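You operate a simulated robot arm through the tools that you are given. There is no shell and no other tool.

You run a simulated two-armed robot. Do the job below in one go: nothing can be reset, and whatever is moved stays where it is left.

JOB
Brush the thread of the nipple in the vise clean, then wind on three turns of tape.
Fine: clockwise seen from above; put the thread brush and the tape roller back; leave the nipple clamped. Set down upright: thread brush, tape roller.

It is judged by the outcome, as a careful person would: the job done as asked, and still so three seconds after it is handed in. It fails if anything else is knocked over, pushed out of place, dropped, spilled or broken.

ROBOT AND FRAMES
Two 7-joint arms with two-finger grippers on one trunk that stands fixed in place. Base frame: the origin is at the foot of the trunk, x ahead of it, y to its left, z up; the work surface is at about z = 0.8. Lengths are in m, angles in degrees, forces in N, time in s.
The left shoulder is at [0.05, 0.216, 1.246], the right one opposite. With the tool pointing down near the work surface each hand reaches from about 0.1 to 0.78 m from the base axis, measured 20 degrees to its own side. Payload 3.18 kg a hand.
The TCP of each hand is the grasp point between the finger pads, 0.03 m short of the fingertips. In the tool frame z runs along the fingers and y along their closing line. The gripper opens to 0.144 m. The gripper's body begins 0.103 m behind the TCP.
Orientation is that of the tool frame in the base frame, as a unit quaternion [x, y, z, w]. With the fingers straight down and closing along the base's y, the tool's x points along the base's -x, its y along +y and its z along -z.

CONTROLS
- The arms move only by the tool apply_moves. It takes "left_increments", "right_increments" or both (then of equal length, played together; a hand with none holds still); each is a list of rows, each a list of 7 numbers: the shift along the tool's x, y, z in m, then the turn, a rotation vector about the tool's x, y, z in degrees, then the closure in counts, from 0 (fully open) to 255 (shut). In form: [[x, y, z, wx, wy, wz, jaw], ...]. A call has 1 to 20 rows; each row shifts and turns the commanded pose from where the row before left it, along the tool's axes as they then stand. Each row takes 0.2 s and may step no farther than 0.05 m and 8.6 degrees from the row before; otherwise, or with a gripper value out of range, the whole call is refused. A pose out of reach is approached as far as the arm can. The call stops where the force on the tool passes 40 N (or 10 N more than at its start, if that is more) or the arm is blocked; 0.2 s more then pass. Each finger halts on what it meets, pressing with about 20 N; the grip force reading is that of the motor and also rises with nothing between the fingers. The clock runs only during rows and for 0.2 s after the last one: add rows that do not move to give the fingers time. The reply holds the time, the measured pose of the TCP, the force on the tool along the base axes, the opening and the grip force, in the units named above and with some noise, with the torque about the TCP (base axes, N m) and any sound that the robot's microphone picked up.
- Cameras (640 x 400 px; columns grow to the right, rows downward): "scene" is now at [0.1251, -0.0308, 1.4406]; the picture's right is [-0.34, -0.94, 0.00], its down [-0.49, 0.17, -0.86] and it looks along [0.81, -0.29, -0.52] (base axes); focal length 249 px, centre (320, 200). "left" rides on the left gripper at [0.077, -0.016, -0.143] in its tool frame; the picture's right is [0.21, 0.98, 0.00], its down [-0.84, 0.18, -0.51] and it looks along [-0.50, 0.11, 0.86] (tool axes); focal length 218 px, centre (320, 200). "right" rides on the right gripper at [0.077, 0.016, -0.143] in its tool frame; the picture's right is [-0.21, 0.98, 0.00], its down [-0.84, -0.18, -0.51] and it looks along [-0.50, -0.11, 0.86] (tool axes); focal length 218 px, centre (320, 200). There is no depth. A picture from a camera that has moved, and an enlarged one, comes with that camera's place and axes in the base frame and with its lens.
- grab_frame(camera): a new picture of that camera. The clock stands still meanwhile.
- raise_lower(by): slides the trunk up (or, below 0, down) by that many m; the arms and the scene camera ride with it, the base frame stays. It gives what a move gives, with no picture.
- aim_head(pan, tilt): turns the head with the scene camera to pan (to the left, within 80 degrees either way) and tilt (down, from -29 to 69), counted from straight ahead of the robot. It gives what a move gives.
- close_up(camera, box): a new picture of the part [left, top, right, bottom] of that camera's present view, enlarged. The clock stands still meanwhile.
- sign_off(): hands the job in; it is judged then, once.

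Places have to be worked out from the pictures, the camera data and where the tool is seen. Open the grippers and draw the arms clear of the work before you hand the job in, unless the task says otherwise.

The tools are called after ">>>" as name(argument=value, ...) on one line, values as JSON. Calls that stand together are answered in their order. apply_moves: Moves the arms, as the interface text tells. Its arguments: {"type":"object","properties":{"left_increments":{"type":"array"},"right_increments":{"type":"array"}},"required":[]} The other tools are called the same way: raise_lower (by) slides the trunk up or down; aim_head (pan, tilt) turns the head that bears the scene camera; grab_frame (camera) takes a picture; close_up (camera, box) takes an enlarged picture of a part of a camera's view; sign_off () hands the job in.

At the start:

```text
time_s: 0.0
left_ee_pos: [0.412, 0.0731, 1.32]
left_ee_rot: [-0.001, 1.0, 0.0, 0.0]
left_contact_force: [-0.9, 0.5, -0.1]
left_wrist_torque: [0.01, -0.04, 0.04]
left_gripper_width: 0.1438
left_finger_force: 0.1
right_ee_pos: [0.4936, -0.4791, 1.2607]
right_ee_rot: [0.001, 1.0, 0.0, 0.0]
right_contact_force: [-0.3, 0.0, 0.2]
right_wrist_torque: [-0.02, -0.02, 0.02]
right_gripper_width: 0.1437
right_finger_force: 0.1
trunk travel left (down, up): [-0.325, 0.044]
head pan, tilt: [-19.6, 31.0]
```

scene: 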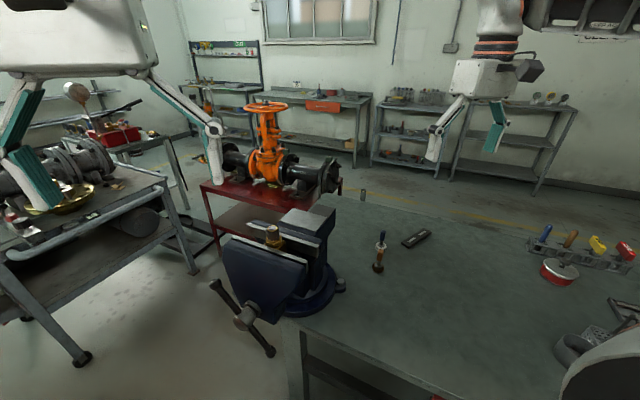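
right: 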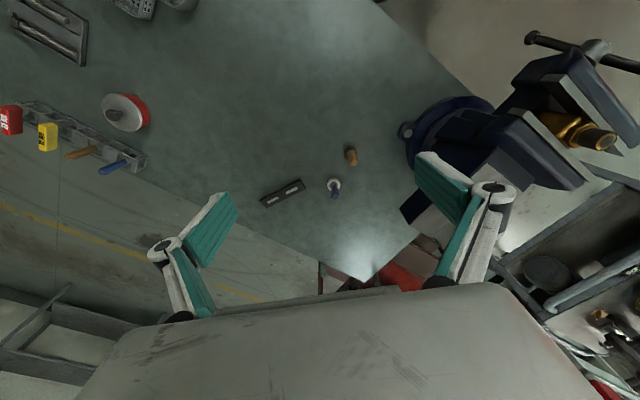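
left: 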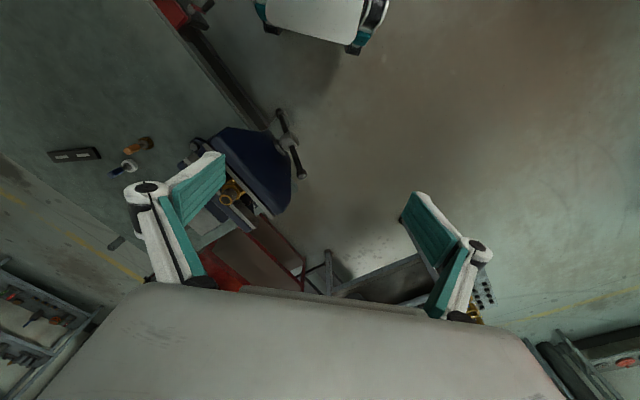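

I start by looking closer at the vise with the nipple, the items on the bench and the tool rack.

>>> close_up(camera="scene", box=[200, 180, 360, 340])

>>> close_up(camera="scene", box=[340, 180, 460, 290])

>>> close_up(camera="scene", box=[500, 200, 640, 400])

>>> close_up(camera="right", box=[230, 80, 430, 230])

>>> close_up(camera="right", box=[400, 20, 640, 200])

```text
2.50 times, centred on (280, 260) of scene
camera zoom: at [0.1251, -0.0308, 1.4406], right [-0.34, -0.94, 0.0], down [-0.49, 0.17, -0.86], along [0.81, -0.29, -0.52], focal length 622 px, centre (420, 50)
```

zoom: 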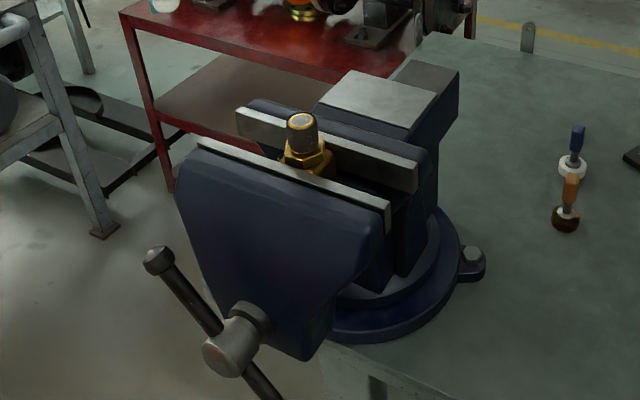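

```text
3.64 times, centred on (400, 235) of scene
camera zoom: at [0.1251, -0.0308, 1.4406], right [-0.34, -0.94, 0.0], down [-0.49, 0.17, -0.86], along [0.81, -0.29, -0.52], focal length 904 px, centre (29, 73)
```

zoom: 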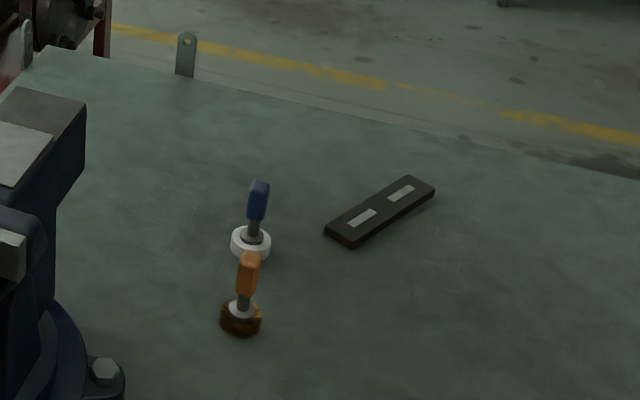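

```text
2.00 times, centred on (570, 300) of scene
camera zoom: at [0.1251, -0.0308, 1.4406], right [-0.34, -0.94, 0.0], down [-0.49, 0.17, -0.86], along [0.81, -0.29, -0.52], focal length 497 px, centre (-180, 0)
```

zoom: 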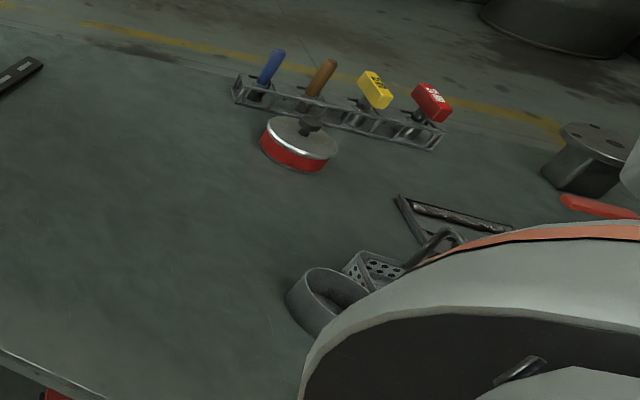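

```text
2.67 times, centred on (330, 155) of right
camera zoom: at [0.4173, -0.461, 1.4042], right [0.21, 0.98, 0.0], down [0.84, -0.18, 0.51], along [0.5, -0.11, -0.86], focal length 582 px, centre (293, 320)
```

zoom: 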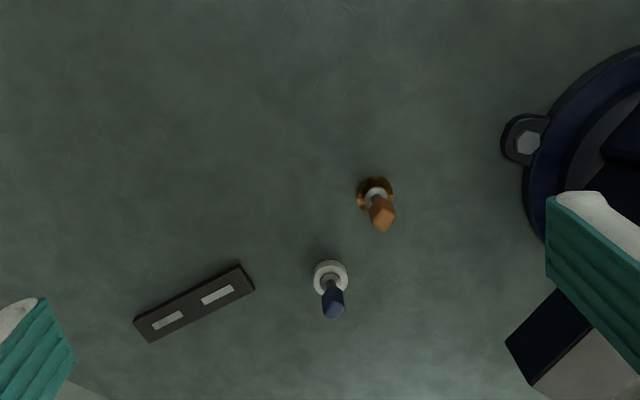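

```text
2.22 times, centred on (520, 110) of right
camera zoom: at [0.4173, -0.461, 1.4042], right [0.21, 0.98, 0.0], down [0.84, -0.18, 0.51], along [0.5, -0.11, -0.86], focal length 485 px, centre (-124, 400)
```

zoom: 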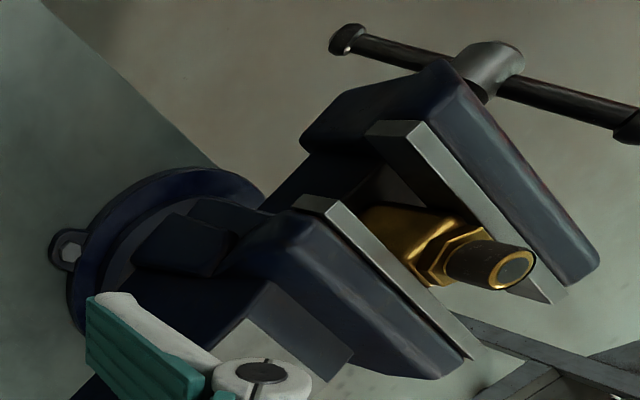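

The brush seems to stand at about (0.626, -0.418), the roller at about (0.715, -0.483), and the nipple top is near (0.587, -0.081, 1.095). I move the left hand aside to its left and bring the right hand down over the brush for a closer look.

>>> apply_moves(left_increments=[[0.01, 0.04, 0, 0, 0, 0, 0], [0.01, 0.04, 0, 0, 0, 0, 0], [0.01, 0.04, 0, 0, 0, 0, 0], [0.01, 0.04, 0, 0, 0, 0, 0], [0.01, 0.04, 0, 0, 0, 0, 0], [0, 0, 0, 0, 0, 0, 0]], right_increments=[[-0.015, 0.01, 0.04, 0, 0, 0, 0], [-0.015, 0.01, 0.04, 0, 0, 0, 0], [-0.015, 0.01, 0.04, 0, 0, 0, 0], [-0.015, 0.01, 0.04, 0, 0, 0, 0], [-0.015, 0.01, 0.04, 0, 0, 0, 0], [-0.015, 0.01, 0.04, 0, 0, 0, 0]])

```text
time_s: 1.4
left_ee_pos: [0.3626, 0.2723, 1.3203]
left_ee_rot: [0.0, 1.0, 0.0, 0.0]
left_contact_force: [0.6, 0.1, 0.3]
left_wrist_torque: [0.05, 0.06, -0.02]
left_gripper_width: 0.1438
left_finger_force: 0.0
right_ee_pos: [0.5952, -0.4382, 1.0273]
right_ee_rot: [-0.001, 1.0, 0.003, -0.001]
right_contact_force: [0.0, -0.2, -0.6]
right_wrist_torque: [0.01, 0.03, 0.05]
right_gripper_width: 0.1441
right_finger_force: 0.0
right hand out of reach, approached as far as the arm can: row 5, 6
trunk travel left (down, up): [-0.325, 0.044]
head pan, tilt: [-19.6, 31.0]
```

The right hand reports being at the edge of reach near (0.595, -0.438, 1.027). I look through its camera and the scene camera before going on.

>>> grab_frame(camera="right")

>>> grab_frame(camera="scene")

>>> grab_frame(camera="left")

```text
taken
camera right: at [0.5187, -0.4226, 1.1716], right [0.21, 0.98, 0.01], down [0.85, -0.18, 0.5], along [0.49, -0.1, -0.86], focal length 218 px, centre (320, 200)
```

right: 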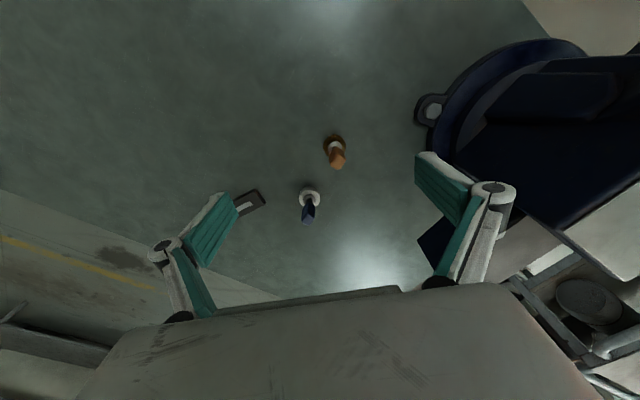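

```text
taken
camera scene: at [0.1268, -0.0317, 1.4403], right [-0.34, -0.94, 0.0], down [-0.49, 0.17, -0.86], along [0.81, -0.29, -0.52], focal length 249 px, centre (320, 200)
```

scene: 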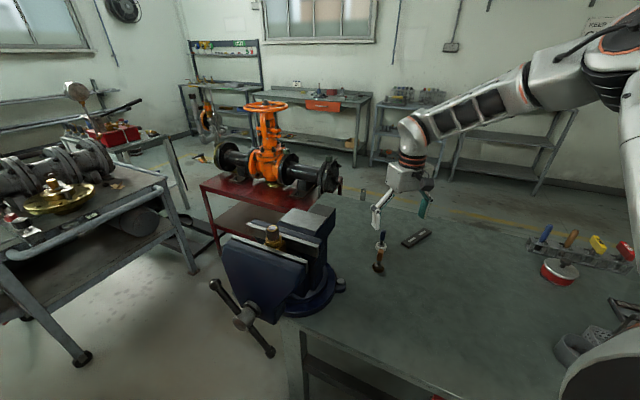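

```text
taken
camera left: at [0.2878, 0.2585, 1.4628], right [-0.21, 0.98, 0.0], down [0.84, 0.18, 0.51], along [0.5, 0.11, -0.86], focal length 218 px, centre (320, 200)
```

left: 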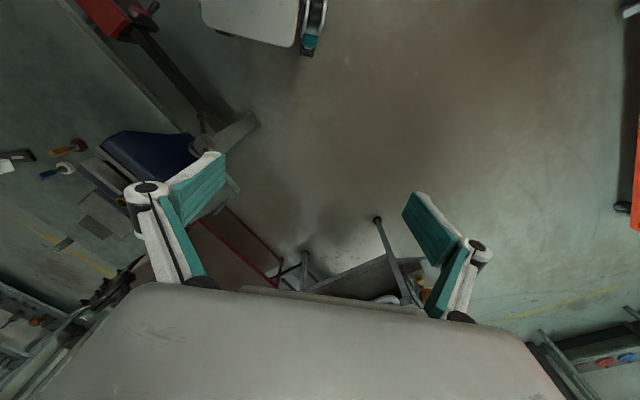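

The arm shows no obstruction; I hold still a few rows to see whether the right hand settles on its commanded pose.

>>> apply_moves(right_increments=[[0, 0, 0, 0, 0, 0, 0], [0, 0, 0, 0, 0, 0, 0], [0, 0, 0, 0, 0, 0, 0]])

```text
time_s: 2.2
left_ee_pos: [0.3623, 0.2728, 1.3203]
left_ee_rot: [0.0, 1.0, -0.001, 0.001]
left_contact_force: [-0.9, -0.6, 0.4]
left_wrist_torque: [0.01, 0.02, 0.01]
left_gripper_width: 0.1438
left_finger_force: 0.0
right_ee_pos: [0.5934, -0.4387, 1.03]
right_ee_rot: [-0.001, 1.0, 0.003, -0.001]
right_contact_force: [0.2, 0.0, -0.7]
right_wrist_torque: [-0.02, 0.03, 0.0]
right_gripper_width: 0.1441
right_finger_force: 0.0
trunk travel left (down, up): [-0.325, 0.044]
head pan, tilt: [-19.6, 31.0]
```

The hand holds at (0.593, -0.439, 1.03). I take enlarged views of the two tools and the vise from here.

>>> close_up(camera="right", box=[280, 120, 370, 235])

>>> close_up(camera="scene", box=[355, 220, 405, 285])

>>> close_up(camera="scene", box=[240, 205, 320, 265])

```text
3.48 times, centred on (325, 178) of right
camera zoom: at [0.5173, -0.422, 1.1729], right [0.21, 0.98, 0.01], down [0.84, -0.18, 0.5], along [0.49, -0.1, -0.86], focal length 759 px, centre (303, 278)
```

zoom: 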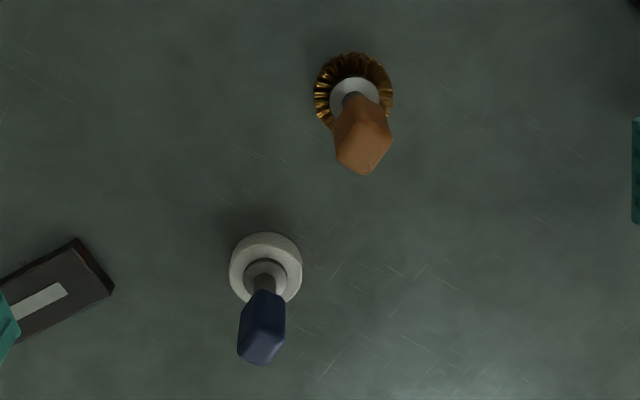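

```text
6.15 times, centred on (380, 252) of scene
camera zoom: at [0.1255, -0.031, 1.4405], right [-0.34, -0.94, 0.0], down [-0.49, 0.17, -0.86], along [0.81, -0.29, -0.52], focal length 1530 px, centre (-49, -123)
```

zoom: 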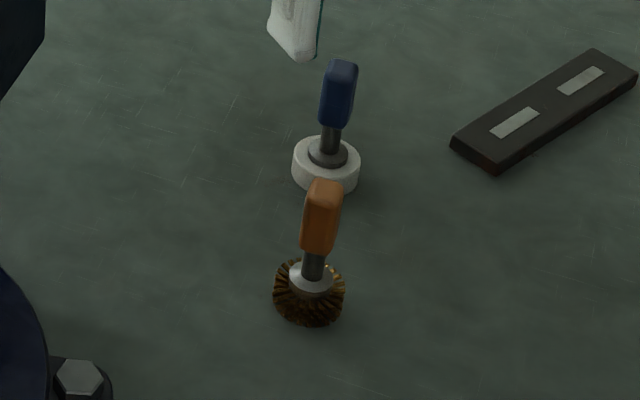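

```text
6.67 times, centred on (280, 235) of scene
camera zoom: at [0.1255, -0.031, 1.4405], right [-0.34, -0.94, 0.0], down [-0.49, 0.17, -0.86], along [0.81, -0.29, -0.52], focal length 1657 px, centre (587, -33)
```

zoom: 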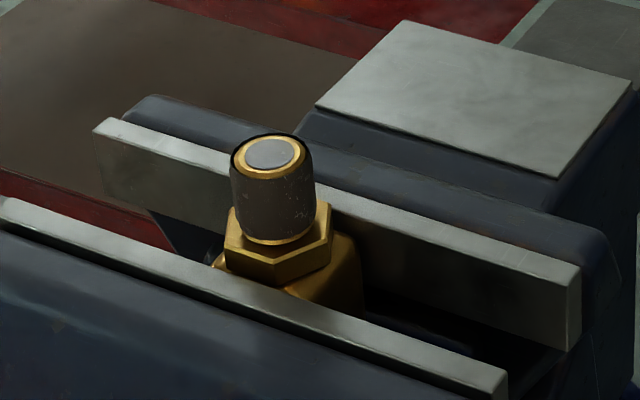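

Both tools stand upright: brush at about (0.629, -0.419), roller at about (0.713, -0.482), handle tops near z = 0.895. I lower the trunk by 0.1 so the arm gets a better posture for bench height; the open fingers stay clear of the brush.

>>> raise_lower(by=-0.1)

```text
time_s: 3.5
left_ee_pos: [0.3615, 0.2729, 1.2192]
left_ee_rot: [0.0, 1.0, -0.001, 0.002]
left_contact_force: [0.1, 0.5, 0.8]
left_wrist_torque: [0.0, -0.05, 0.01]
left_gripper_width: 0.1438
left_finger_force: 0.2
right_ee_pos: [0.5903, -0.4403, 0.8812]
right_ee_rot: [0.0, 0.999, 0.004, -0.044]
right_contact_force: [0.1, -0.4, 0.5]
right_wrist_torque: [0.02, -0.06, -0.02]
right_gripper_width: 0.1441
right_finger_force: 0.1
trunk travel left (down, up): [-0.225, 0.144]
head pan, tilt: [-19.6, 31.0]
```

The right hand sank more than the trunk and tilted about 5 degrees, which I did not expect. I check with pictures.

>>> grab_frame(camera="scene")

>>> grab_frame(camera="right")

>>> apply_moves(right_increments=[[0, 0, 0, 0, 0, 0, 0]])

```text
taken
camera scene: at [0.1602, -0.0308, 1.3383], right [-0.34, -0.94, 0.0], down [-0.49, 0.17, -0.86], along [0.81, -0.29, -0.52], focal length 249 px, centre (320, 200)
```

scene: 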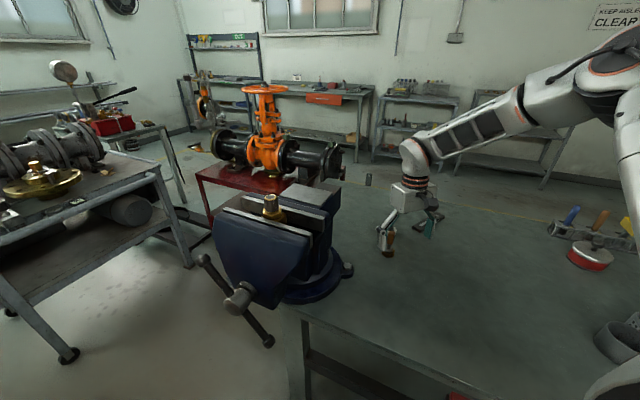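

```text
taken
camera right: at [0.5267, -0.4239, 1.0315], right [0.21, 0.98, -0.01], down [0.88, -0.18, 0.43], along [0.42, -0.1, -0.9], focal length 218 px, centre (320, 200)
```

right: 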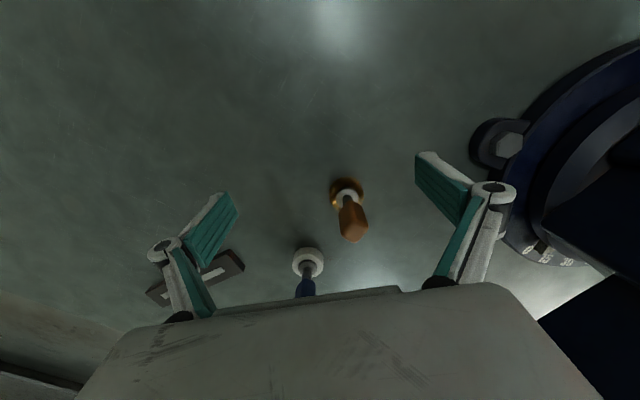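

```text
time_s: 3.9
left_ee_pos: [0.3622, 0.2718, 1.2189]
left_ee_rot: [0.0, 1.0, -0.001, 0.001]
left_contact_force: [0.0, 0.7, -0.4]
left_wrist_torque: [0.02, -0.02, -0.02]
left_gripper_width: 0.1441
left_finger_force: 0.1
right_ee_pos: [0.5904, -0.4409, 0.8808]
right_ee_rot: [-0.001, 0.999, 0.002, -0.044]
right_contact_force: [-0.1, -0.3, 0.5]
right_wrist_torque: [-0.02, 0.0, 0.0]
right_gripper_width: 0.1438
right_finger_force: 0.0
trunk travel left (down, up): [-0.225, 0.144]
head pan, tilt: [-19.6, 31.0]
```

The arm seems to be in an awkward elbow-up posture. I move up a little and correct the 5 degree tilt (turn about tool y) to see how the arm responds.

>>> apply_moves(right_increments=[[0, 0, -0.03, 0, 0, 0, 0], [0, 0, -0.03, 0, 0, 0, 0], [0, 0, 0, 0, -2.5, 0, 0], [0, 0, 0, 0, -2.5, 0, 0]])

```text
time_s: 4.9
left_ee_pos: [0.3622, 0.2731, 1.219]
left_ee_rot: [0.0, 1.0, -0.001, 0.001]
left_contact_force: [0.2, -0.2, 0.4]
left_wrist_torque: [-0.02, -0.03, 0.01]
left_gripper_width: 0.1441
left_finger_force: 0.1
right_ee_pos: [0.5967, -0.4406, 0.9423]
right_ee_rot: [-0.001, 1.0, 0.005, -0.001]
right_contact_force: [0.2, 0.1, 0.9]
right_wrist_torque: [-0.02, 0.0, -0.02]
right_gripper_width: 0.144
right_finger_force: 0.0
trunk travel left (down, up): [-0.225, 0.144]
head pan, tilt: [-19.6, 31.0]
```

The arm now follows exactly and the tilt is gone. I centre the hand above the brush, fingertips still above its handle.

>>> apply_moves(right_increments=[[-0.016, 0.011, -0.01, 0, 0, 0, 0], [-0.016, 0.01, 0, 0, 0, 0, 0], [0, 0, 0, 0, 0, 0, 0]])

>>> close_up(camera="right", box=[220, 120, 420, 300])

>>> close_up(camera="scene", box=[360, 170, 460, 270])

```text
time_s: 5.7
left_ee_pos: [0.3623, 0.273, 1.2182]
left_ee_rot: [0.0, 1.0, 0.0, 0.002]
left_contact_force: [-0.9, -0.8, -0.2]
left_wrist_torque: [0.0, -0.01, -0.02]
left_gripper_width: 0.1439
left_finger_force: 0.1
right_ee_pos: [0.6272, -0.4208, 0.9506]
right_ee_rot: [-0.003, 1.0, 0.005, -0.003]
right_contact_force: [0.0, -0.1, 0.4]
right_wrist_torque: [0.02, 0.01, 0.01]
right_gripper_width: 0.1439
right_finger_force: 0.0
trunk travel left (down, up): [-0.225, 0.144]
head pan, tilt: [-19.6, 31.0]
```

```text
2.22 times, centred on (320, 210) of right
camera zoom: at [0.552, -0.4047, 1.0954], right [0.2, 0.98, 0.01], down [0.85, -0.18, 0.5], along [0.49, -0.09, -0.87], focal length 485 px, centre (320, 178)
```

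zoom: 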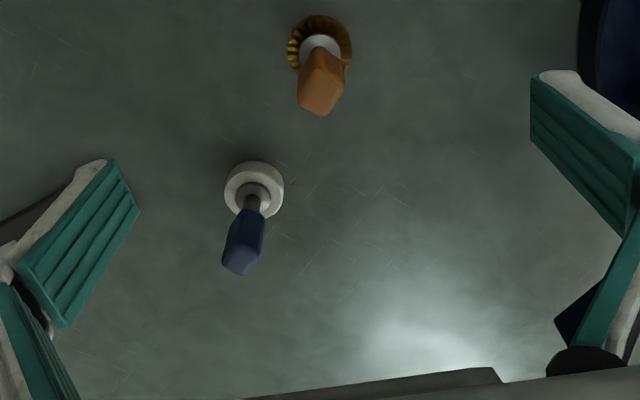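

```text
4.00 times, centred on (410, 220) of scene
camera zoom: at [0.1608, -0.0306, 1.338], right [-0.34, -0.94, 0.0], down [-0.49, 0.17, -0.86], along [0.81, -0.29, -0.52], focal length 994 px, centre (-40, 120)
```

zoom: 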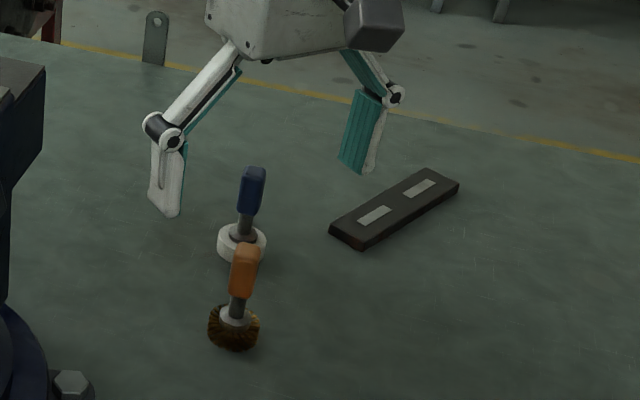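

The hand is centred over the brush. I zoom in on the handles to find how their flat sides are turned.

>>> close_up(camera="right", box=[300, 120, 345, 180])

>>> close_up(camera="right", box=[260, 185, 320, 250])

>>> close_up(camera="scene", box=[405, 205, 435, 260])

```text
6.67 times, centred on (322, 150) of right
camera zoom: at [0.552, -0.4047, 1.0954], right [0.2, 0.98, 0.01], down [0.85, -0.18, 0.5], along [0.49, -0.09, -0.87], focal length 1455 px, centre (303, 533)
```

zoom: 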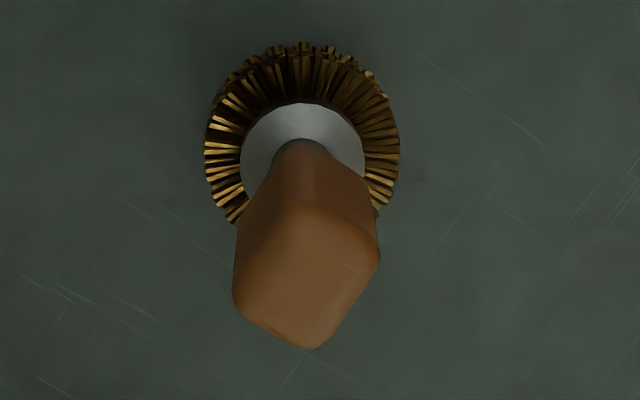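

```text
6.15 times, centred on (290, 218) of right
camera zoom: at [0.552, -0.4047, 1.0954], right [0.2, 0.98, 0.01], down [0.85, -0.18, 0.5], along [0.49, -0.09, -0.87], focal length 1343 px, centre (505, 92)
```

zoom: 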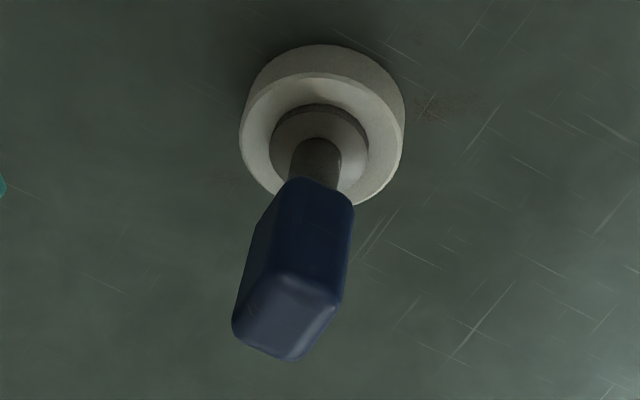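

```text
7.27 times, centred on (420, 232) of scene
camera zoom: at [0.1608, -0.0306, 1.338], right [-0.34, -0.94, 0.0], down [-0.49, 0.17, -0.86], along [0.81, -0.29, -0.52], focal length 1808 px, centre (-407, -36)
```

zoom: 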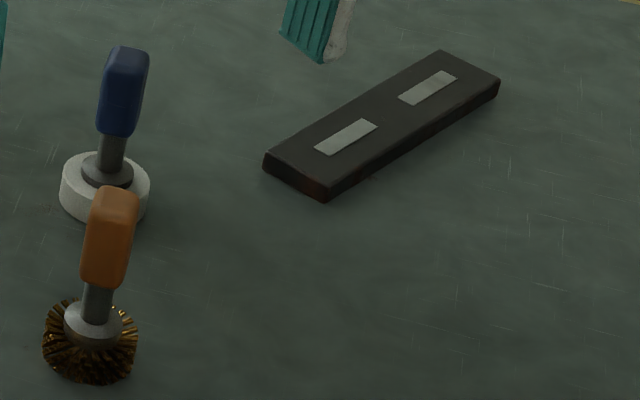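

Both handles are roughly square, about 16 mm, with their flats turned about 45 degrees. I turn the gripper 45 degrees about its own axis (closing line toward forward-left, clear of the roller) and close it part way, staying above the handle.

>>> apply_moves(right_increments=[[0, 0, 0, 0, 0, 7.5, 60], [0, 0, 0, 0, 0, 7.5, 100], [0, 0, 0, 0, 0, 7.5, 130], [0, 0, 0, 0, 0, 7.5, 140], [0, 0, 0, 0, 0, 7.5, 140], [0, 0, 0, 0, 0, 7.5, 140], [0, 0, 0, 0, 0, 0, 140]])

>>> grab_frame(camera="right")

>>> close_up(camera="scene", box=[360, 140, 480, 270])

```text
time_s: 7.3
left_ee_pos: [0.362, 0.2722, 1.2185]
left_ee_rot: [0.0, 1.0, -0.001, 0.0]
left_contact_force: [-0.3, -0.3, 0.7]
left_wrist_torque: [0.01, 0.0, 0.01]
left_gripper_width: 0.144
left_finger_force: 0.1
right_ee_pos: [0.6514, -0.4663, 0.9643]
right_ee_rot: [0.094, 0.996, 0.006, -0.006]
right_contact_force: [0.3, -0.1, -0.1]
right_wrist_torque: [0.01, -0.01, -0.01]
right_gripper_width: 0.065
right_finger_force: 0.1
right hand out of reach, approached as far as the arm can: row 1, 2, 3, 4, 5, 6
trunk travel left (down, up): [-0.225, 0.144]
head pan, tilt: [-19.6, 31.0]
```

```text
taken
camera right: at [0.5802, -0.4364, 1.1103], right [0.39, 0.92, 0.01], down [0.8, -0.34, 0.5], along [0.46, -0.19, -0.87], focal length 218 px, centre (320, 200)
```

right: 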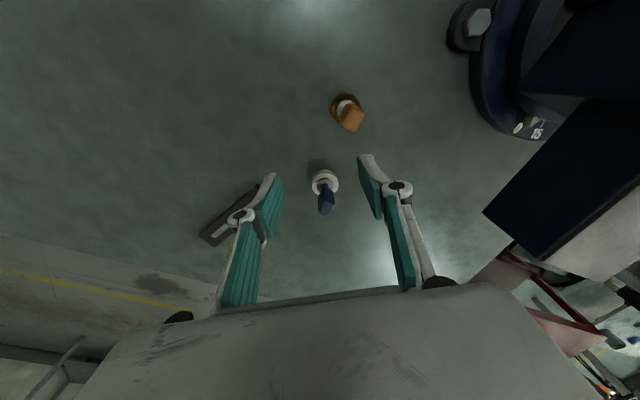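

```text
3.08 times, centred on (420, 205) of scene
camera zoom: at [0.1613, -0.0309, 1.3379], right [-0.34, -0.94, 0.0], down [-0.49, 0.17, -0.86], along [0.81, -0.29, -0.52], focal length 765 px, centre (12, 185)
```

zoom: 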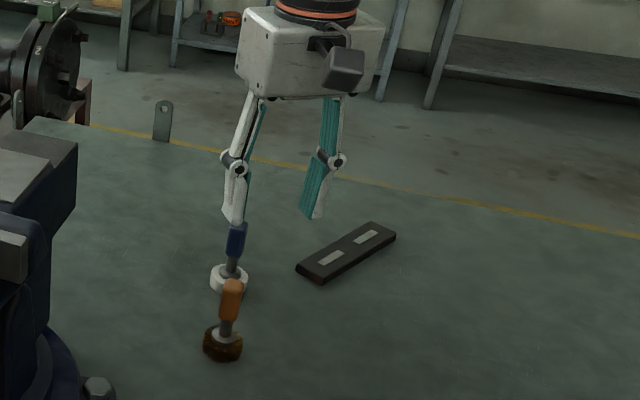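

The wrist is at a turning limit in that direction. I turn the other way instead, to 45 degrees counter-clockwise seen from above, which grips the same square handles on their other flats.

>>> apply_moves(right_increments=[[0, 0, 0, 0, 0, -8, 140], [0, 0, 0, 0, 0, -8, 140], [0, 0, 0, 0, 0, -8, 140], [0, 0, 0, 0, 0, -8, 140], [0, 0, 0, 0, 0, -8, 140], [0, 0, 0, 0, 0, -8, 140], [0, 0, 0, 0, 0, -8, 140], [0, 0, 0, 0, 0, 0, 140]])

```text
time_s: 9.1
left_ee_pos: [0.3625, 0.273, 1.2185]
left_ee_rot: [0.0, 1.0, -0.001, 0.0]
left_contact_force: [-1.4, 0.0, -0.5]
left_wrist_torque: [0.01, 0.0, 0.0]
left_gripper_width: 0.1441
left_finger_force: 0.0
right_ee_pos: [0.652, -0.4673, 0.9652]
right_ee_rot: [-0.385, 0.923, 0.008, -0.001]
right_contact_force: [-0.3, 0.5, 0.7]
right_wrist_torque: [0.01, -0.01, 0.01]
right_gripper_width: 0.065
right_finger_force: 0.1
trunk travel left (down, up): [-0.225, 0.144]
head pan, tilt: [-19.6, 31.0]
```

The turn worked (yaw about +45). Now I bring the hand over the brush, still above the handle, and look.

>>> apply_moves(right_increments=[[-0.0085, 0.0268, 0, 0, 0, 0, 140], [-0.0086, 0.0267, 0, 0, 0, 0, 140], [0, 0, 0, 0, 0, 0, 140], [0, 0, 0, 0, 0, 0, 140]])

>>> close_up(camera="right", box=[220, 100, 420, 260])

>>> close_up(camera="scene", box=[360, 150, 480, 270])

```text
time_s: 10.1
left_ee_pos: [0.362, 0.2727, 1.2191]
left_ee_rot: [0.0, 1.0, -0.001, 0.0]
left_contact_force: [0.2, -0.8, -0.7]
left_wrist_torque: [0.03, -0.01, 0.04]
left_gripper_width: 0.1439
left_finger_force: 0.0
right_ee_pos: [0.6268, -0.4156, 0.9662]
right_ee_rot: [-0.385, 0.923, 0.008, -0.002]
right_contact_force: [0.2, -0.1, -0.1]
right_wrist_torque: [0.0, 0.04, 0.01]
right_gripper_width: 0.0651
right_finger_force: 0.1
trunk travel left (down, up): [-0.225, 0.144]
head pan, tilt: [-19.6, 31.0]
```

```text
2.50 times, centred on (320, 180) of right
camera zoom: at [0.5619, -0.4592, 1.1099], right [-0.55, 0.84, 0.02], down [0.73, 0.46, 0.51], along [0.42, 0.29, -0.86], focal length 546 px, centre (320, 250)
```

zoom: 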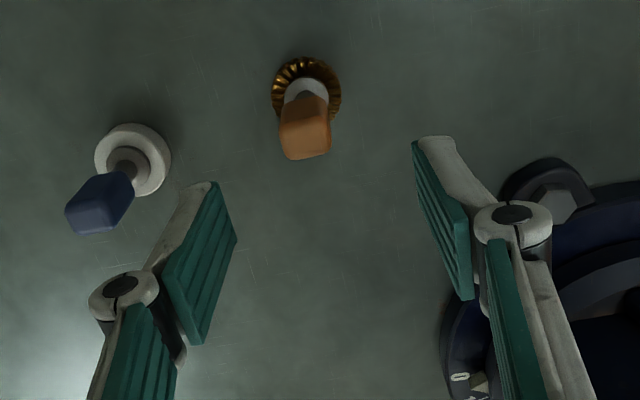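

```text
3.33 times, centred on (420, 210) of scene
camera zoom: at [0.1613, -0.0307, 1.3379], right [-0.34, -0.94, 0.0], down [-0.49, 0.17, -0.86], along [0.81, -0.29, -0.52], focal length 829 px, centre (-13, 167)
```

zoom: 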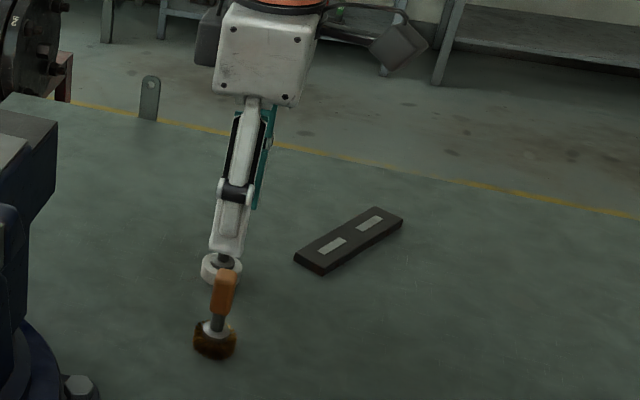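

The hand is nearly over the brush. I zoom in to check the flats' alignment with the fingers.

>>> close_up(camera="right", box=[295, 115, 340, 170])

>>> close_up(camera="right", box=[235, 140, 295, 200])

```text
7.27 times, centred on (318, 142) of right
camera zoom: at [0.5619, -0.4592, 1.1099], right [-0.55, 0.84, 0.02], down [0.73, 0.46, 0.51], along [0.42, 0.29, -0.86], focal length 1587 px, centre (338, 618)
```

zoom: 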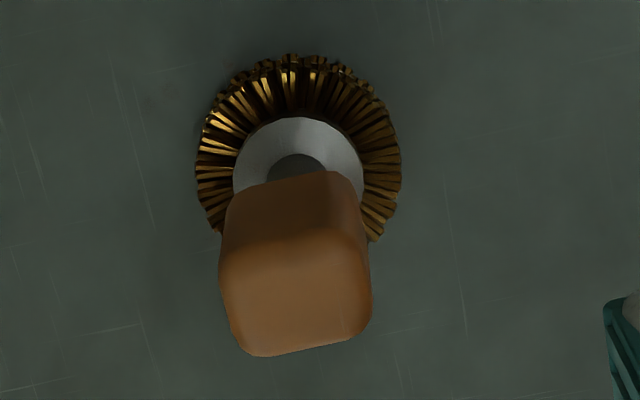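

```text
6.67 times, centred on (265, 170) of right
camera zoom: at [0.5619, -0.4592, 1.1099], right [-0.55, 0.84, 0.02], down [0.73, 0.46, 0.51], along [0.42, 0.29, -0.86], focal length 1455 px, centre (687, 400)
```

zoom: 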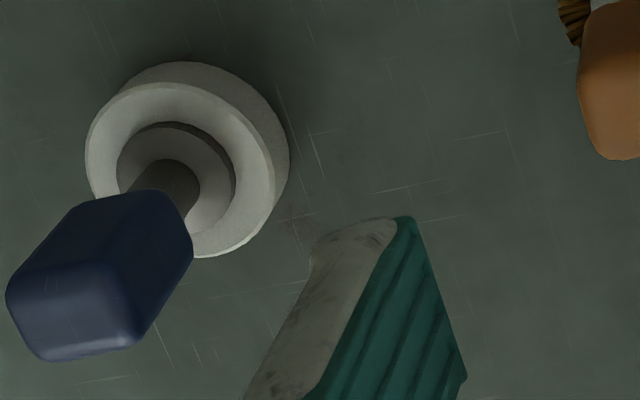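

The handle's edges are parallel to the closing line. I take out the small tilt, centre on (0.626, -0.4195) and descend to grip height z ≈ 0.872 around the handle.

>>> apply_moves(right_increments=[[0.0037, -0.0037, 0, 0.89, 0.25, 0, 140], [0, 0, 0.025, 0, 0, 0, 140], [0, 0, 0.025, 0, 0, 0, 140], [0, 0, 0.0, 0, 0, 0, 140]])

>>> close_up(camera="right", box=[220, 100, 420, 260])

```text
time_s: 11.1
left_ee_pos: [0.3624, 0.2729, 1.2196]
left_ee_rot: [0.0, 1.0, 0.0, 0.001]
left_contact_force: [0.0, -0.7, -0.8]
left_wrist_torque: [0.04, -0.03, 0.06]
left_gripper_width: 0.1441
left_finger_force: 0.1
right_ee_pos: [0.6259, -0.4216, 0.9175]
right_ee_rot: [-0.384, 0.923, 0.0, 0.0]
right_contact_force: [0.5, 0.5, -0.5]
right_wrist_torque: [0.03, -0.01, 0.0]
right_gripper_width: 0.0649
right_finger_force: 0.0
trunk travel left (down, up): [-0.225, 0.144]
head pan, tilt: [-19.6, 31.0]
```

```text
2.50 times, centred on (320, 180) of right
camera zoom: at [0.56, -0.463, 1.0605], right [-0.55, 0.84, 0.0], down [0.72, 0.47, 0.51], along [0.43, 0.28, -0.86], focal length 546 px, centre (320, 250)
```

zoom: 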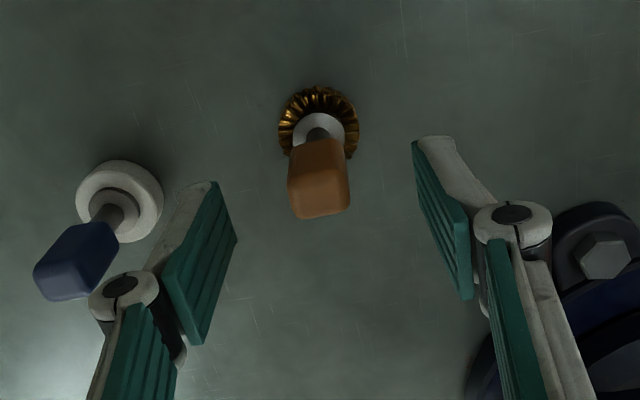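

The hand is centred on the brush within a millimetre. I go straight down 46 mm and then close on the handle.

>>> apply_moves(right_increments=[[0, 0, 0.023, 0, 0, 0, 140], [0, 0, 0.023, 0, 0, 0, 140], [0, 0, 0, 0, 0, 0, 140]])

>>> close_up(camera="right", box=[220, 100, 420, 260])

>>> close_up(camera="scene", box=[370, 180, 460, 270])

```text
time_s: 11.9
left_ee_pos: [0.3624, 0.2732, 1.2192]
left_ee_rot: [-0.001, 1.0, 0.0, 0.0]
left_contact_force: [-0.1, -0.6, -0.8]
left_wrist_torque: [-0.02, -0.02, 0.0]
left_gripper_width: 0.144
left_finger_force: 0.0
right_ee_pos: [0.6247, -0.4215, 0.8707]
right_ee_rot: [-0.384, 0.923, -0.001, 0.0]
right_contact_force: [-0.2, -0.4, 0.6]
right_wrist_torque: [0.01, 0.06, 0.03]
right_gripper_width: 0.0652
right_finger_force: 0.1
trunk travel left (down, up): [-0.225, 0.144]
head pan, tilt: [-19.6, 31.0]
```

```text
2.50 times, centred on (320, 180) of right
camera zoom: at [0.5594, -0.4637, 1.0143], right [-0.55, 0.84, 0.0], down [0.72, 0.47, 0.51], along [0.43, 0.28, -0.86], focal length 546 px, centre (320, 250)
```

zoom: 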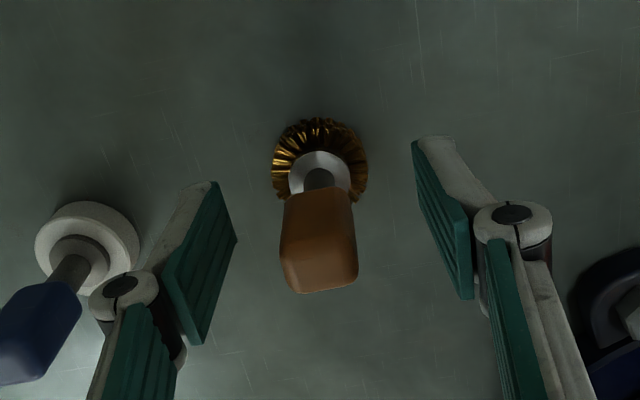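

```text
4.44 times, centred on (415, 225) of scene
camera zoom: at [0.1611, -0.0307, 1.338], right [-0.34, -0.94, 0.0], down [-0.49, 0.17, -0.86], along [0.81, -0.29, -0.52], focal length 1105 px, centre (-102, 89)
```

zoom: 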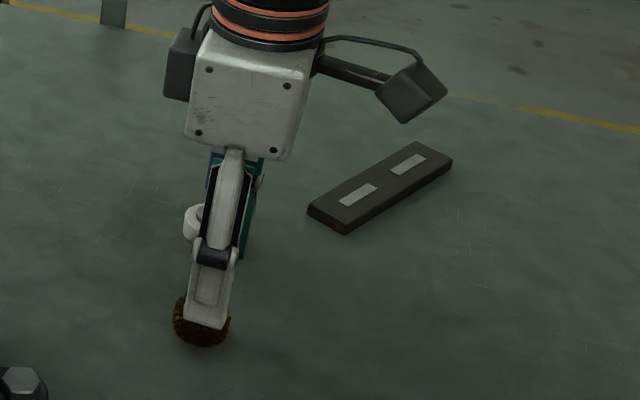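

The handle sits squarely between the pads. I close the gripper on it.

>>> apply_moves(right_increments=[[0, 0, 0, 0, 0, 0, 190], [0, 0, 0, 0, 0, 0, 215], [0, 0, 0, 0, 0, 0, 255], [0, 0, 0, 0, 0, 0, 255], [0, 0, 0, 0, 0, 0, 255]])

>>> close_up(camera="right", box=[220, 100, 420, 260])

```text
time_s: 13.1
left_ee_pos: [0.362, 0.2727, 1.2187]
left_ee_rot: [-0.001, 1.0, -0.001, 0.0]
left_contact_force: [0.5, 0.1, -0.1]
left_wrist_torque: [-0.01, 0.01, -0.02]
left_gripper_width: 0.1443
left_finger_force: 0.1
right_ee_pos: [0.6252, -0.4214, 0.8713]
right_ee_rot: [-0.384, 0.923, 0.0, 0.0]
right_contact_force: [-0.1, 0.8, 0.6]
right_wrist_torque: [-0.01, 0.02, 0.01]
right_gripper_width: 0.0213
right_finger_force: 19.8
trunk travel left (down, up): [-0.225, 0.144]
head pan, tilt: [-19.6, 31.0]
```

```text
2.50 times, centred on (320, 180) of right
camera zoom: at [0.5596, -0.4637, 1.0142], right [-0.55, 0.84, 0.0], down [0.72, 0.47, 0.51], along [0.42, 0.28, -0.86], focal length 546 px, centre (320, 250)
```

zoom: 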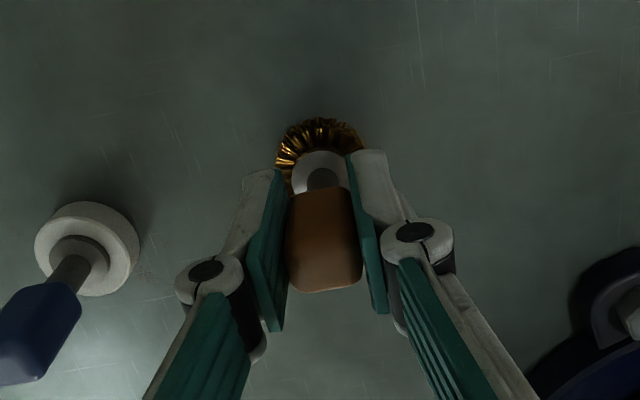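

Grip is firm (width 0.0213, 19.8 N). I note the brush's home as TCP (0.625, -0.4214, 0.871) at this yaw, and lift straight up.

>>> apply_moves(right_increments=[[0, 0, -0.02, 0, 0, 0, 255], [0, 0, -0.04, 0, 0, 0, 255], [0, 0, -0.04, 0, 0, 0, 255], [0, 0, -0.04, 0, 0, 0, 255], [0, 0, -0.04, 0, 0, 0, 255], [0, 0, -0.04, 0, 0, 0, 255], [0, 0, -0.04, 0, 0, 0, 255], [0, 0, -0.04, 0, 0, 0, 255], [0, 0, -0.04, 0, 0, 0, 255], [0, 0, -0.04, 0, 0, 0, 255], [0, 0, 0, 0, 0, 0, 255]])

>>> grab_frame(camera="scene")

>>> grab_frame(camera="right")

```text
time_s: 15.5
left_ee_pos: [0.3623, 0.2728, 1.2193]
left_ee_rot: [0.0, 1.0, -0.001, 0.0]
left_contact_force: [-0.2, 0.8, -0.2]
left_wrist_torque: [-0.02, 0.0, 0.01]
left_gripper_width: 0.1437
left_finger_force: 0.0
right_ee_pos: [0.6225, -0.4201, 1.246]
right_ee_rot: [-0.385, 0.923, -0.001, -0.001]
right_contact_force: [0.0, 0.3, -0.6]
right_wrist_torque: [-0.04, 0.01, 0.04]
right_gripper_width: 0.0214
right_finger_force: 19.8
right hand out of reach, approached as far as the arm can: row 10
trunk travel left (down, up): [-0.225, 0.144]
head pan, tilt: [-19.6, 31.0]
```

```text
taken
camera scene: at [0.1605, -0.0308, 1.3381], right [-0.34, -0.94, 0.0], down [-0.49, 0.17, -0.86], along [0.81, -0.29, -0.52], focal length 249 px, centre (320, 200)
```

scene: 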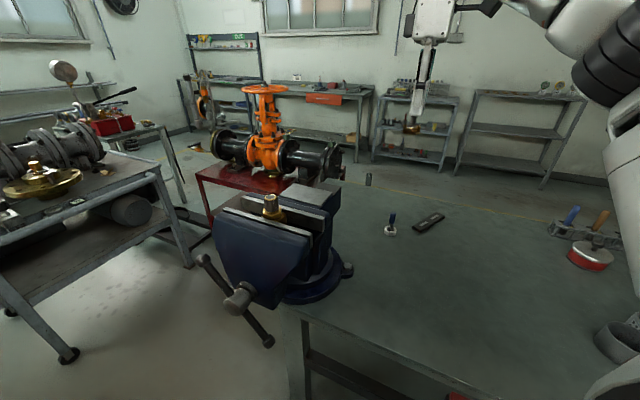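

```text
taken
camera right: at [0.5567, -0.4617, 1.3902], right [-0.55, 0.84, 0.0], down [0.72, 0.47, 0.51], along [0.43, 0.28, -0.86], focal length 218 px, centre (320, 200)
```

right: 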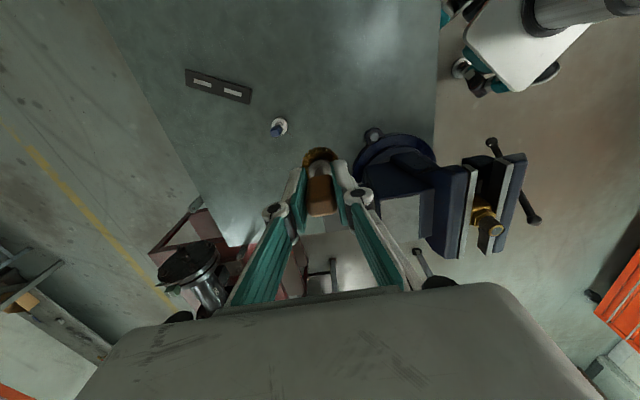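

The brush came up upright in the grip. I zoom in on the nipple from both cameras to refine its place.

>>> close_up(camera="right", box=[430, 130, 550, 270])

>>> close_up(camera="scene", box=[240, 180, 310, 240])

>>> close_up(camera="right", box=[280, 130, 370, 230])

```text
2.86 times, centred on (490, 200) of right
camera zoom: at [0.5567, -0.4617, 1.3902], right [-0.55, 0.84, 0.0], down [0.72, 0.47, 0.51], along [0.43, 0.28, -0.86], focal length 624 px, centre (-166, 200)
```

zoom: 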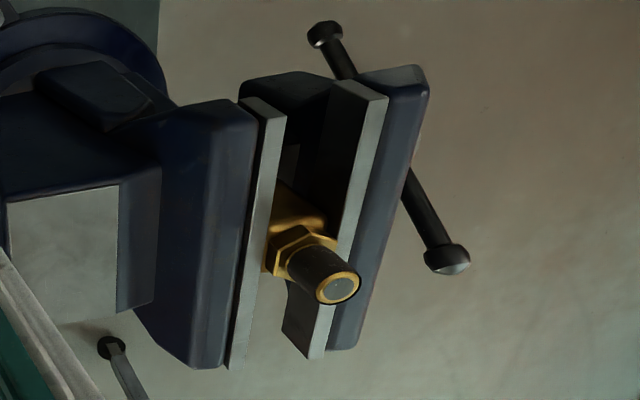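

```text
6.67 times, centred on (275, 210) of scene
camera zoom: at [0.1605, -0.0308, 1.3381], right [-0.34, -0.94, 0.0], down [-0.49, 0.17, -0.86], along [0.81, -0.29, -0.52], focal length 1657 px, centre (620, 133)
```

zoom: 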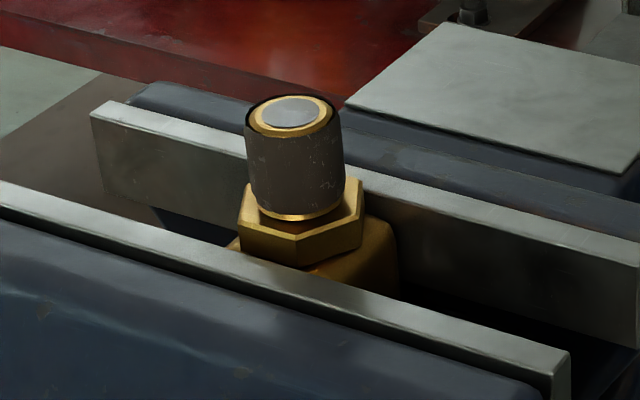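

```text
4.00 times, centred on (325, 180) of right
camera zoom: at [0.5567, -0.4617, 1.3902], right [-0.55, 0.84, 0.0], down [0.72, 0.47, 0.51], along [0.43, 0.28, -0.86], focal length 873 px, centre (300, 280)
```

zoom: 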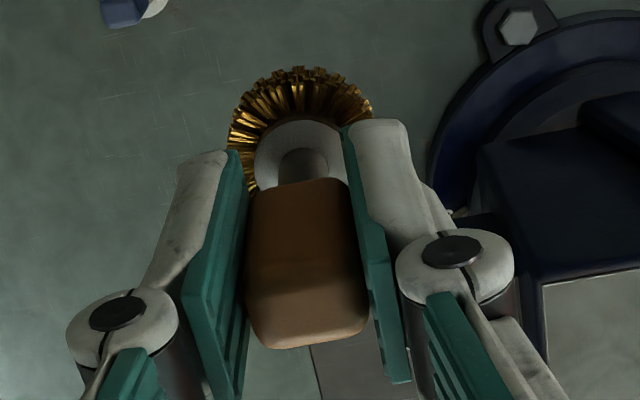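

The nipple axis is at (0.587, -0.0805); thread spans about z = 1.066 (hex top) to 1.0945, radius about 13.5 mm; jaw tops are near 1.05. I turn the hand 30 degrees more for wrist margin and then carry the brush high to the right side of the nipple.

>>> apply_moves(right_increments=[[0, 0, 0, 0, 0, -7.5, 255], [0, 0, 0, 0, 0, -7.5, 255], [0, 0, 0, 0, 0, -7.5, 255], [0, 0, 0, 0, 0, -7.5, 255], [0, 0, 0, 0, 0, 0, 255]])

```text
time_s: 16.7
left_ee_pos: [0.363, 0.2727, 1.2194]
left_ee_rot: [0.0, 1.0, -0.001, 0.0]
left_contact_force: [-0.5, 0.0, 0.2]
left_wrist_torque: [-0.01, -0.04, 0.02]
left_gripper_width: 0.1441
left_finger_force: 0.0
right_ee_pos: [0.6213, -0.4217, 1.2499]
right_ee_rot: [-0.61, 0.792, 0.0, 0.0]
right_contact_force: [0.5, -0.6, -1.7]
right_wrist_torque: [-0.02, 0.02, 0.02]
right_gripper_width: 0.0214
right_finger_force: 19.7
right hand out of reach, approached as far as the arm can: row 1
trunk travel left (down, up): [-0.225, 0.144]
head pan, tilt: [-19.6, 31.0]
```

The yaw is now 75 degrees. I carry the brush over to (0.587, -0.16, 1.20), to the right of the nipple.

>>> apply_moves(right_increments=[[-0.0349, 0.0143, 0.00714, 0, 0, 0, 255], [-0.0349, 0.0143, 0.00714, 0, 0, 0, 255], [-0.0349, 0.0143, 0.00714, 0, 0, 0, 255], [-0.0349, 0.0143, 0.00714, 0, 0, 0, 255], [-0.0349, 0.0143, 0.00714, 0, 0, 0, 255], [-0.0349, 0.0143, 0.00714, 0, 0, 0, 255], [-0.0349, 0.0143, 0.00714, 0, 0, 0, 255], [0, 0, 0, 0, 0, 0, 255]])

>>> grab_frame(camera="right")

>>> grab_frame(camera="scene")

```text
time_s: 18.5
left_ee_pos: [0.3614, 0.2726, 1.2182]
left_ee_rot: [0.0, 1.0, -0.001, 0.001]
left_contact_force: [-0.1, -0.1, -0.6]
left_wrist_torque: [-0.02, -0.02, 0.0]
left_gripper_width: 0.1439
left_finger_force: 0.1
right_ee_pos: [0.5494, -0.2296, 1.2]
right_ee_rot: [-0.607, 0.795, 0.002, 0.002]
right_contact_force: [0.4, -0.1, -1.0]
right_wrist_torque: [0.0, -0.01, 0.0]
right_gripper_width: 0.0213
right_finger_force: 20.0
right hand out of reach, approached as far as the arm can: row 3, 4, 5, 6, 7
trunk travel left (down, up): [-0.225, 0.144]
head pan, tilt: [-19.6, 31.0]
```

```text
taken
camera right: at [0.5133, -0.2994, 1.3431], right [-0.89, 0.46, 0.0], down [0.39, 0.76, 0.51], along [0.23, 0.46, -0.86], focal length 218 px, centre (320, 200)
```

right: 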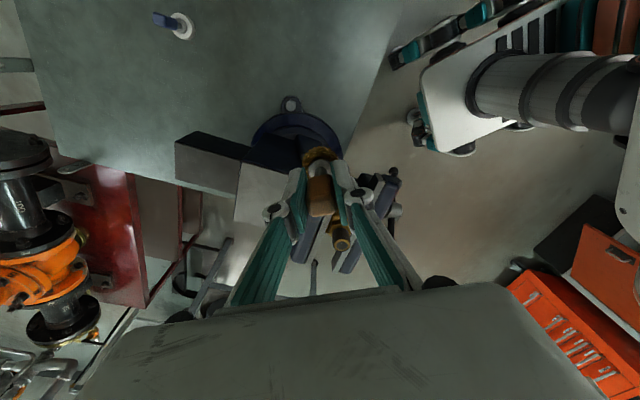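

```text
taken
camera scene: at [0.1608, -0.0308, 1.338], right [-0.34, -0.94, 0.0], down [-0.49, 0.17, -0.86], along [0.81, -0.29, -0.52], focal length 249 px, centre (320, 200)
```

scene: 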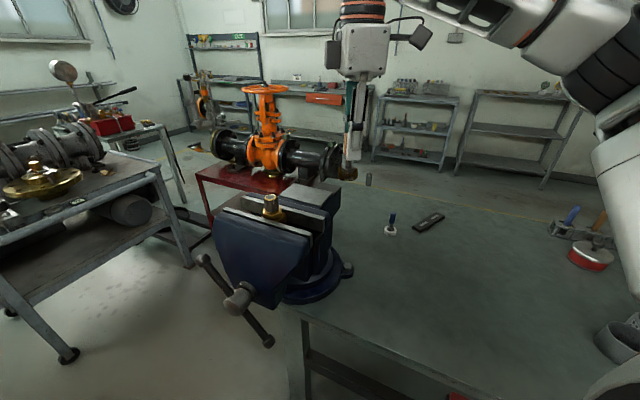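

The arm stalls at (0.549, -0.230, 1.200), and nothing was touched. The wrist is high relative to the lowered shoulder, so I raise the trunk again to give the arm a more natural posture at this height.

>>> raise_lower(by=0.1)

```text
time_s: 19.9
left_ee_pos: [0.363, 0.2715, 1.3184]
left_ee_rot: [0.0, 1.0, -0.001, 0.0]
left_contact_force: [0.8, 0.5, -0.5]
left_wrist_torque: [0.0, 0.0, -0.03]
left_gripper_width: 0.1437
left_finger_force: 0.0
right_ee_pos: [0.5209, -0.2305, 1.3519]
right_ee_rot: [-0.607, 0.793, -0.03, 0.044]
right_contact_force: [-1.0, 0.4, -0.5]
right_wrist_torque: [0.03, 0.05, -0.01]
right_gripper_width: 0.0215
right_finger_force: 19.8
trunk travel left (down, up): [-0.325, 0.044]
head pan, tilt: [-19.6, 31.0]
```

The trunk pitches slightly as it slides, so the hand ended at z = 1.352 with a 6 degree tilt. I remove the tilt and lower the hand to about z = 1.20 again.

>>> apply_moves(right_increments=[[0, 0, 0, -2.9, 0.95, 0, 255], [0, 0, 0, -2.9, 0.95, 0, 255], [0, 0, 0.03, 0, 0, 0, 255], [0, 0, 0.04, 0, 0, 0, 255], [0, 0, 0.04, 0, 0, 0, 255], [0, 0, 0.04, 0, 0, 0, 255], [0, 0, 0, 0, 0, 0, 255]])

```text
time_s: 21.5
left_ee_pos: [0.3631, 0.2722, 1.319]
left_ee_rot: [0.0, 1.0, -0.001, 0.001]
left_contact_force: [-0.2, -0.5, -0.1]
left_wrist_torque: [0.03, -0.01, 0.01]
left_gripper_width: 0.144
left_finger_force: 0.1
right_ee_pos: [0.5126, -0.2437, 1.1937]
right_ee_rot: [-0.608, 0.794, 0.0, 0.001]
right_contact_force: [0.1, 0.6, -1.4]
right_wrist_torque: [-0.04, -0.03, -0.01]
right_gripper_width: 0.0211
right_finger_force: 19.5
right hand out of reach, approached as far as the arm can: row 1, 2
trunk travel left (down, up): [-0.325, 0.044]
head pan, tilt: [-19.6, 31.0]
```

Lowering works in this posture. I try moving toward (0.587, -0.16, 1.19) again.

>>> apply_moves(right_increments=[[-0.0334, -0.0167, 0, 0, 0, 0, 255], [-0.0334, -0.0167, 0, 0, 0, 0, 255], [-0.0334, -0.0167, 0, 0, 0, 0, 255], [0, 0, 0, 0, 0, 0, 255]])

```text
time_s: 22.5
left_ee_pos: [0.3614, 0.2726, 1.3192]
left_ee_rot: [0.0, 1.0, -0.001, 0.001]
left_contact_force: [-0.2, 0.5, 0.8]
left_wrist_torque: [0.01, 0.0, 0.03]
left_gripper_width: 0.1438
left_finger_force: 0.0
right_ee_pos: [0.5445, -0.2083, 1.195]
right_ee_rot: [-0.608, 0.794, 0.001, 0.0]
right_contact_force: [0.9, 0.5, -1.7]
right_wrist_torque: [-0.01, -0.04, -0.01]
right_gripper_width: 0.0214
right_finger_force: 19.9
right hand out of reach, approached as far as the arm can: row 2, 3
trunk travel left (down, up): [-0.325, 0.044]
head pan, tilt: [-19.6, 31.0]
```

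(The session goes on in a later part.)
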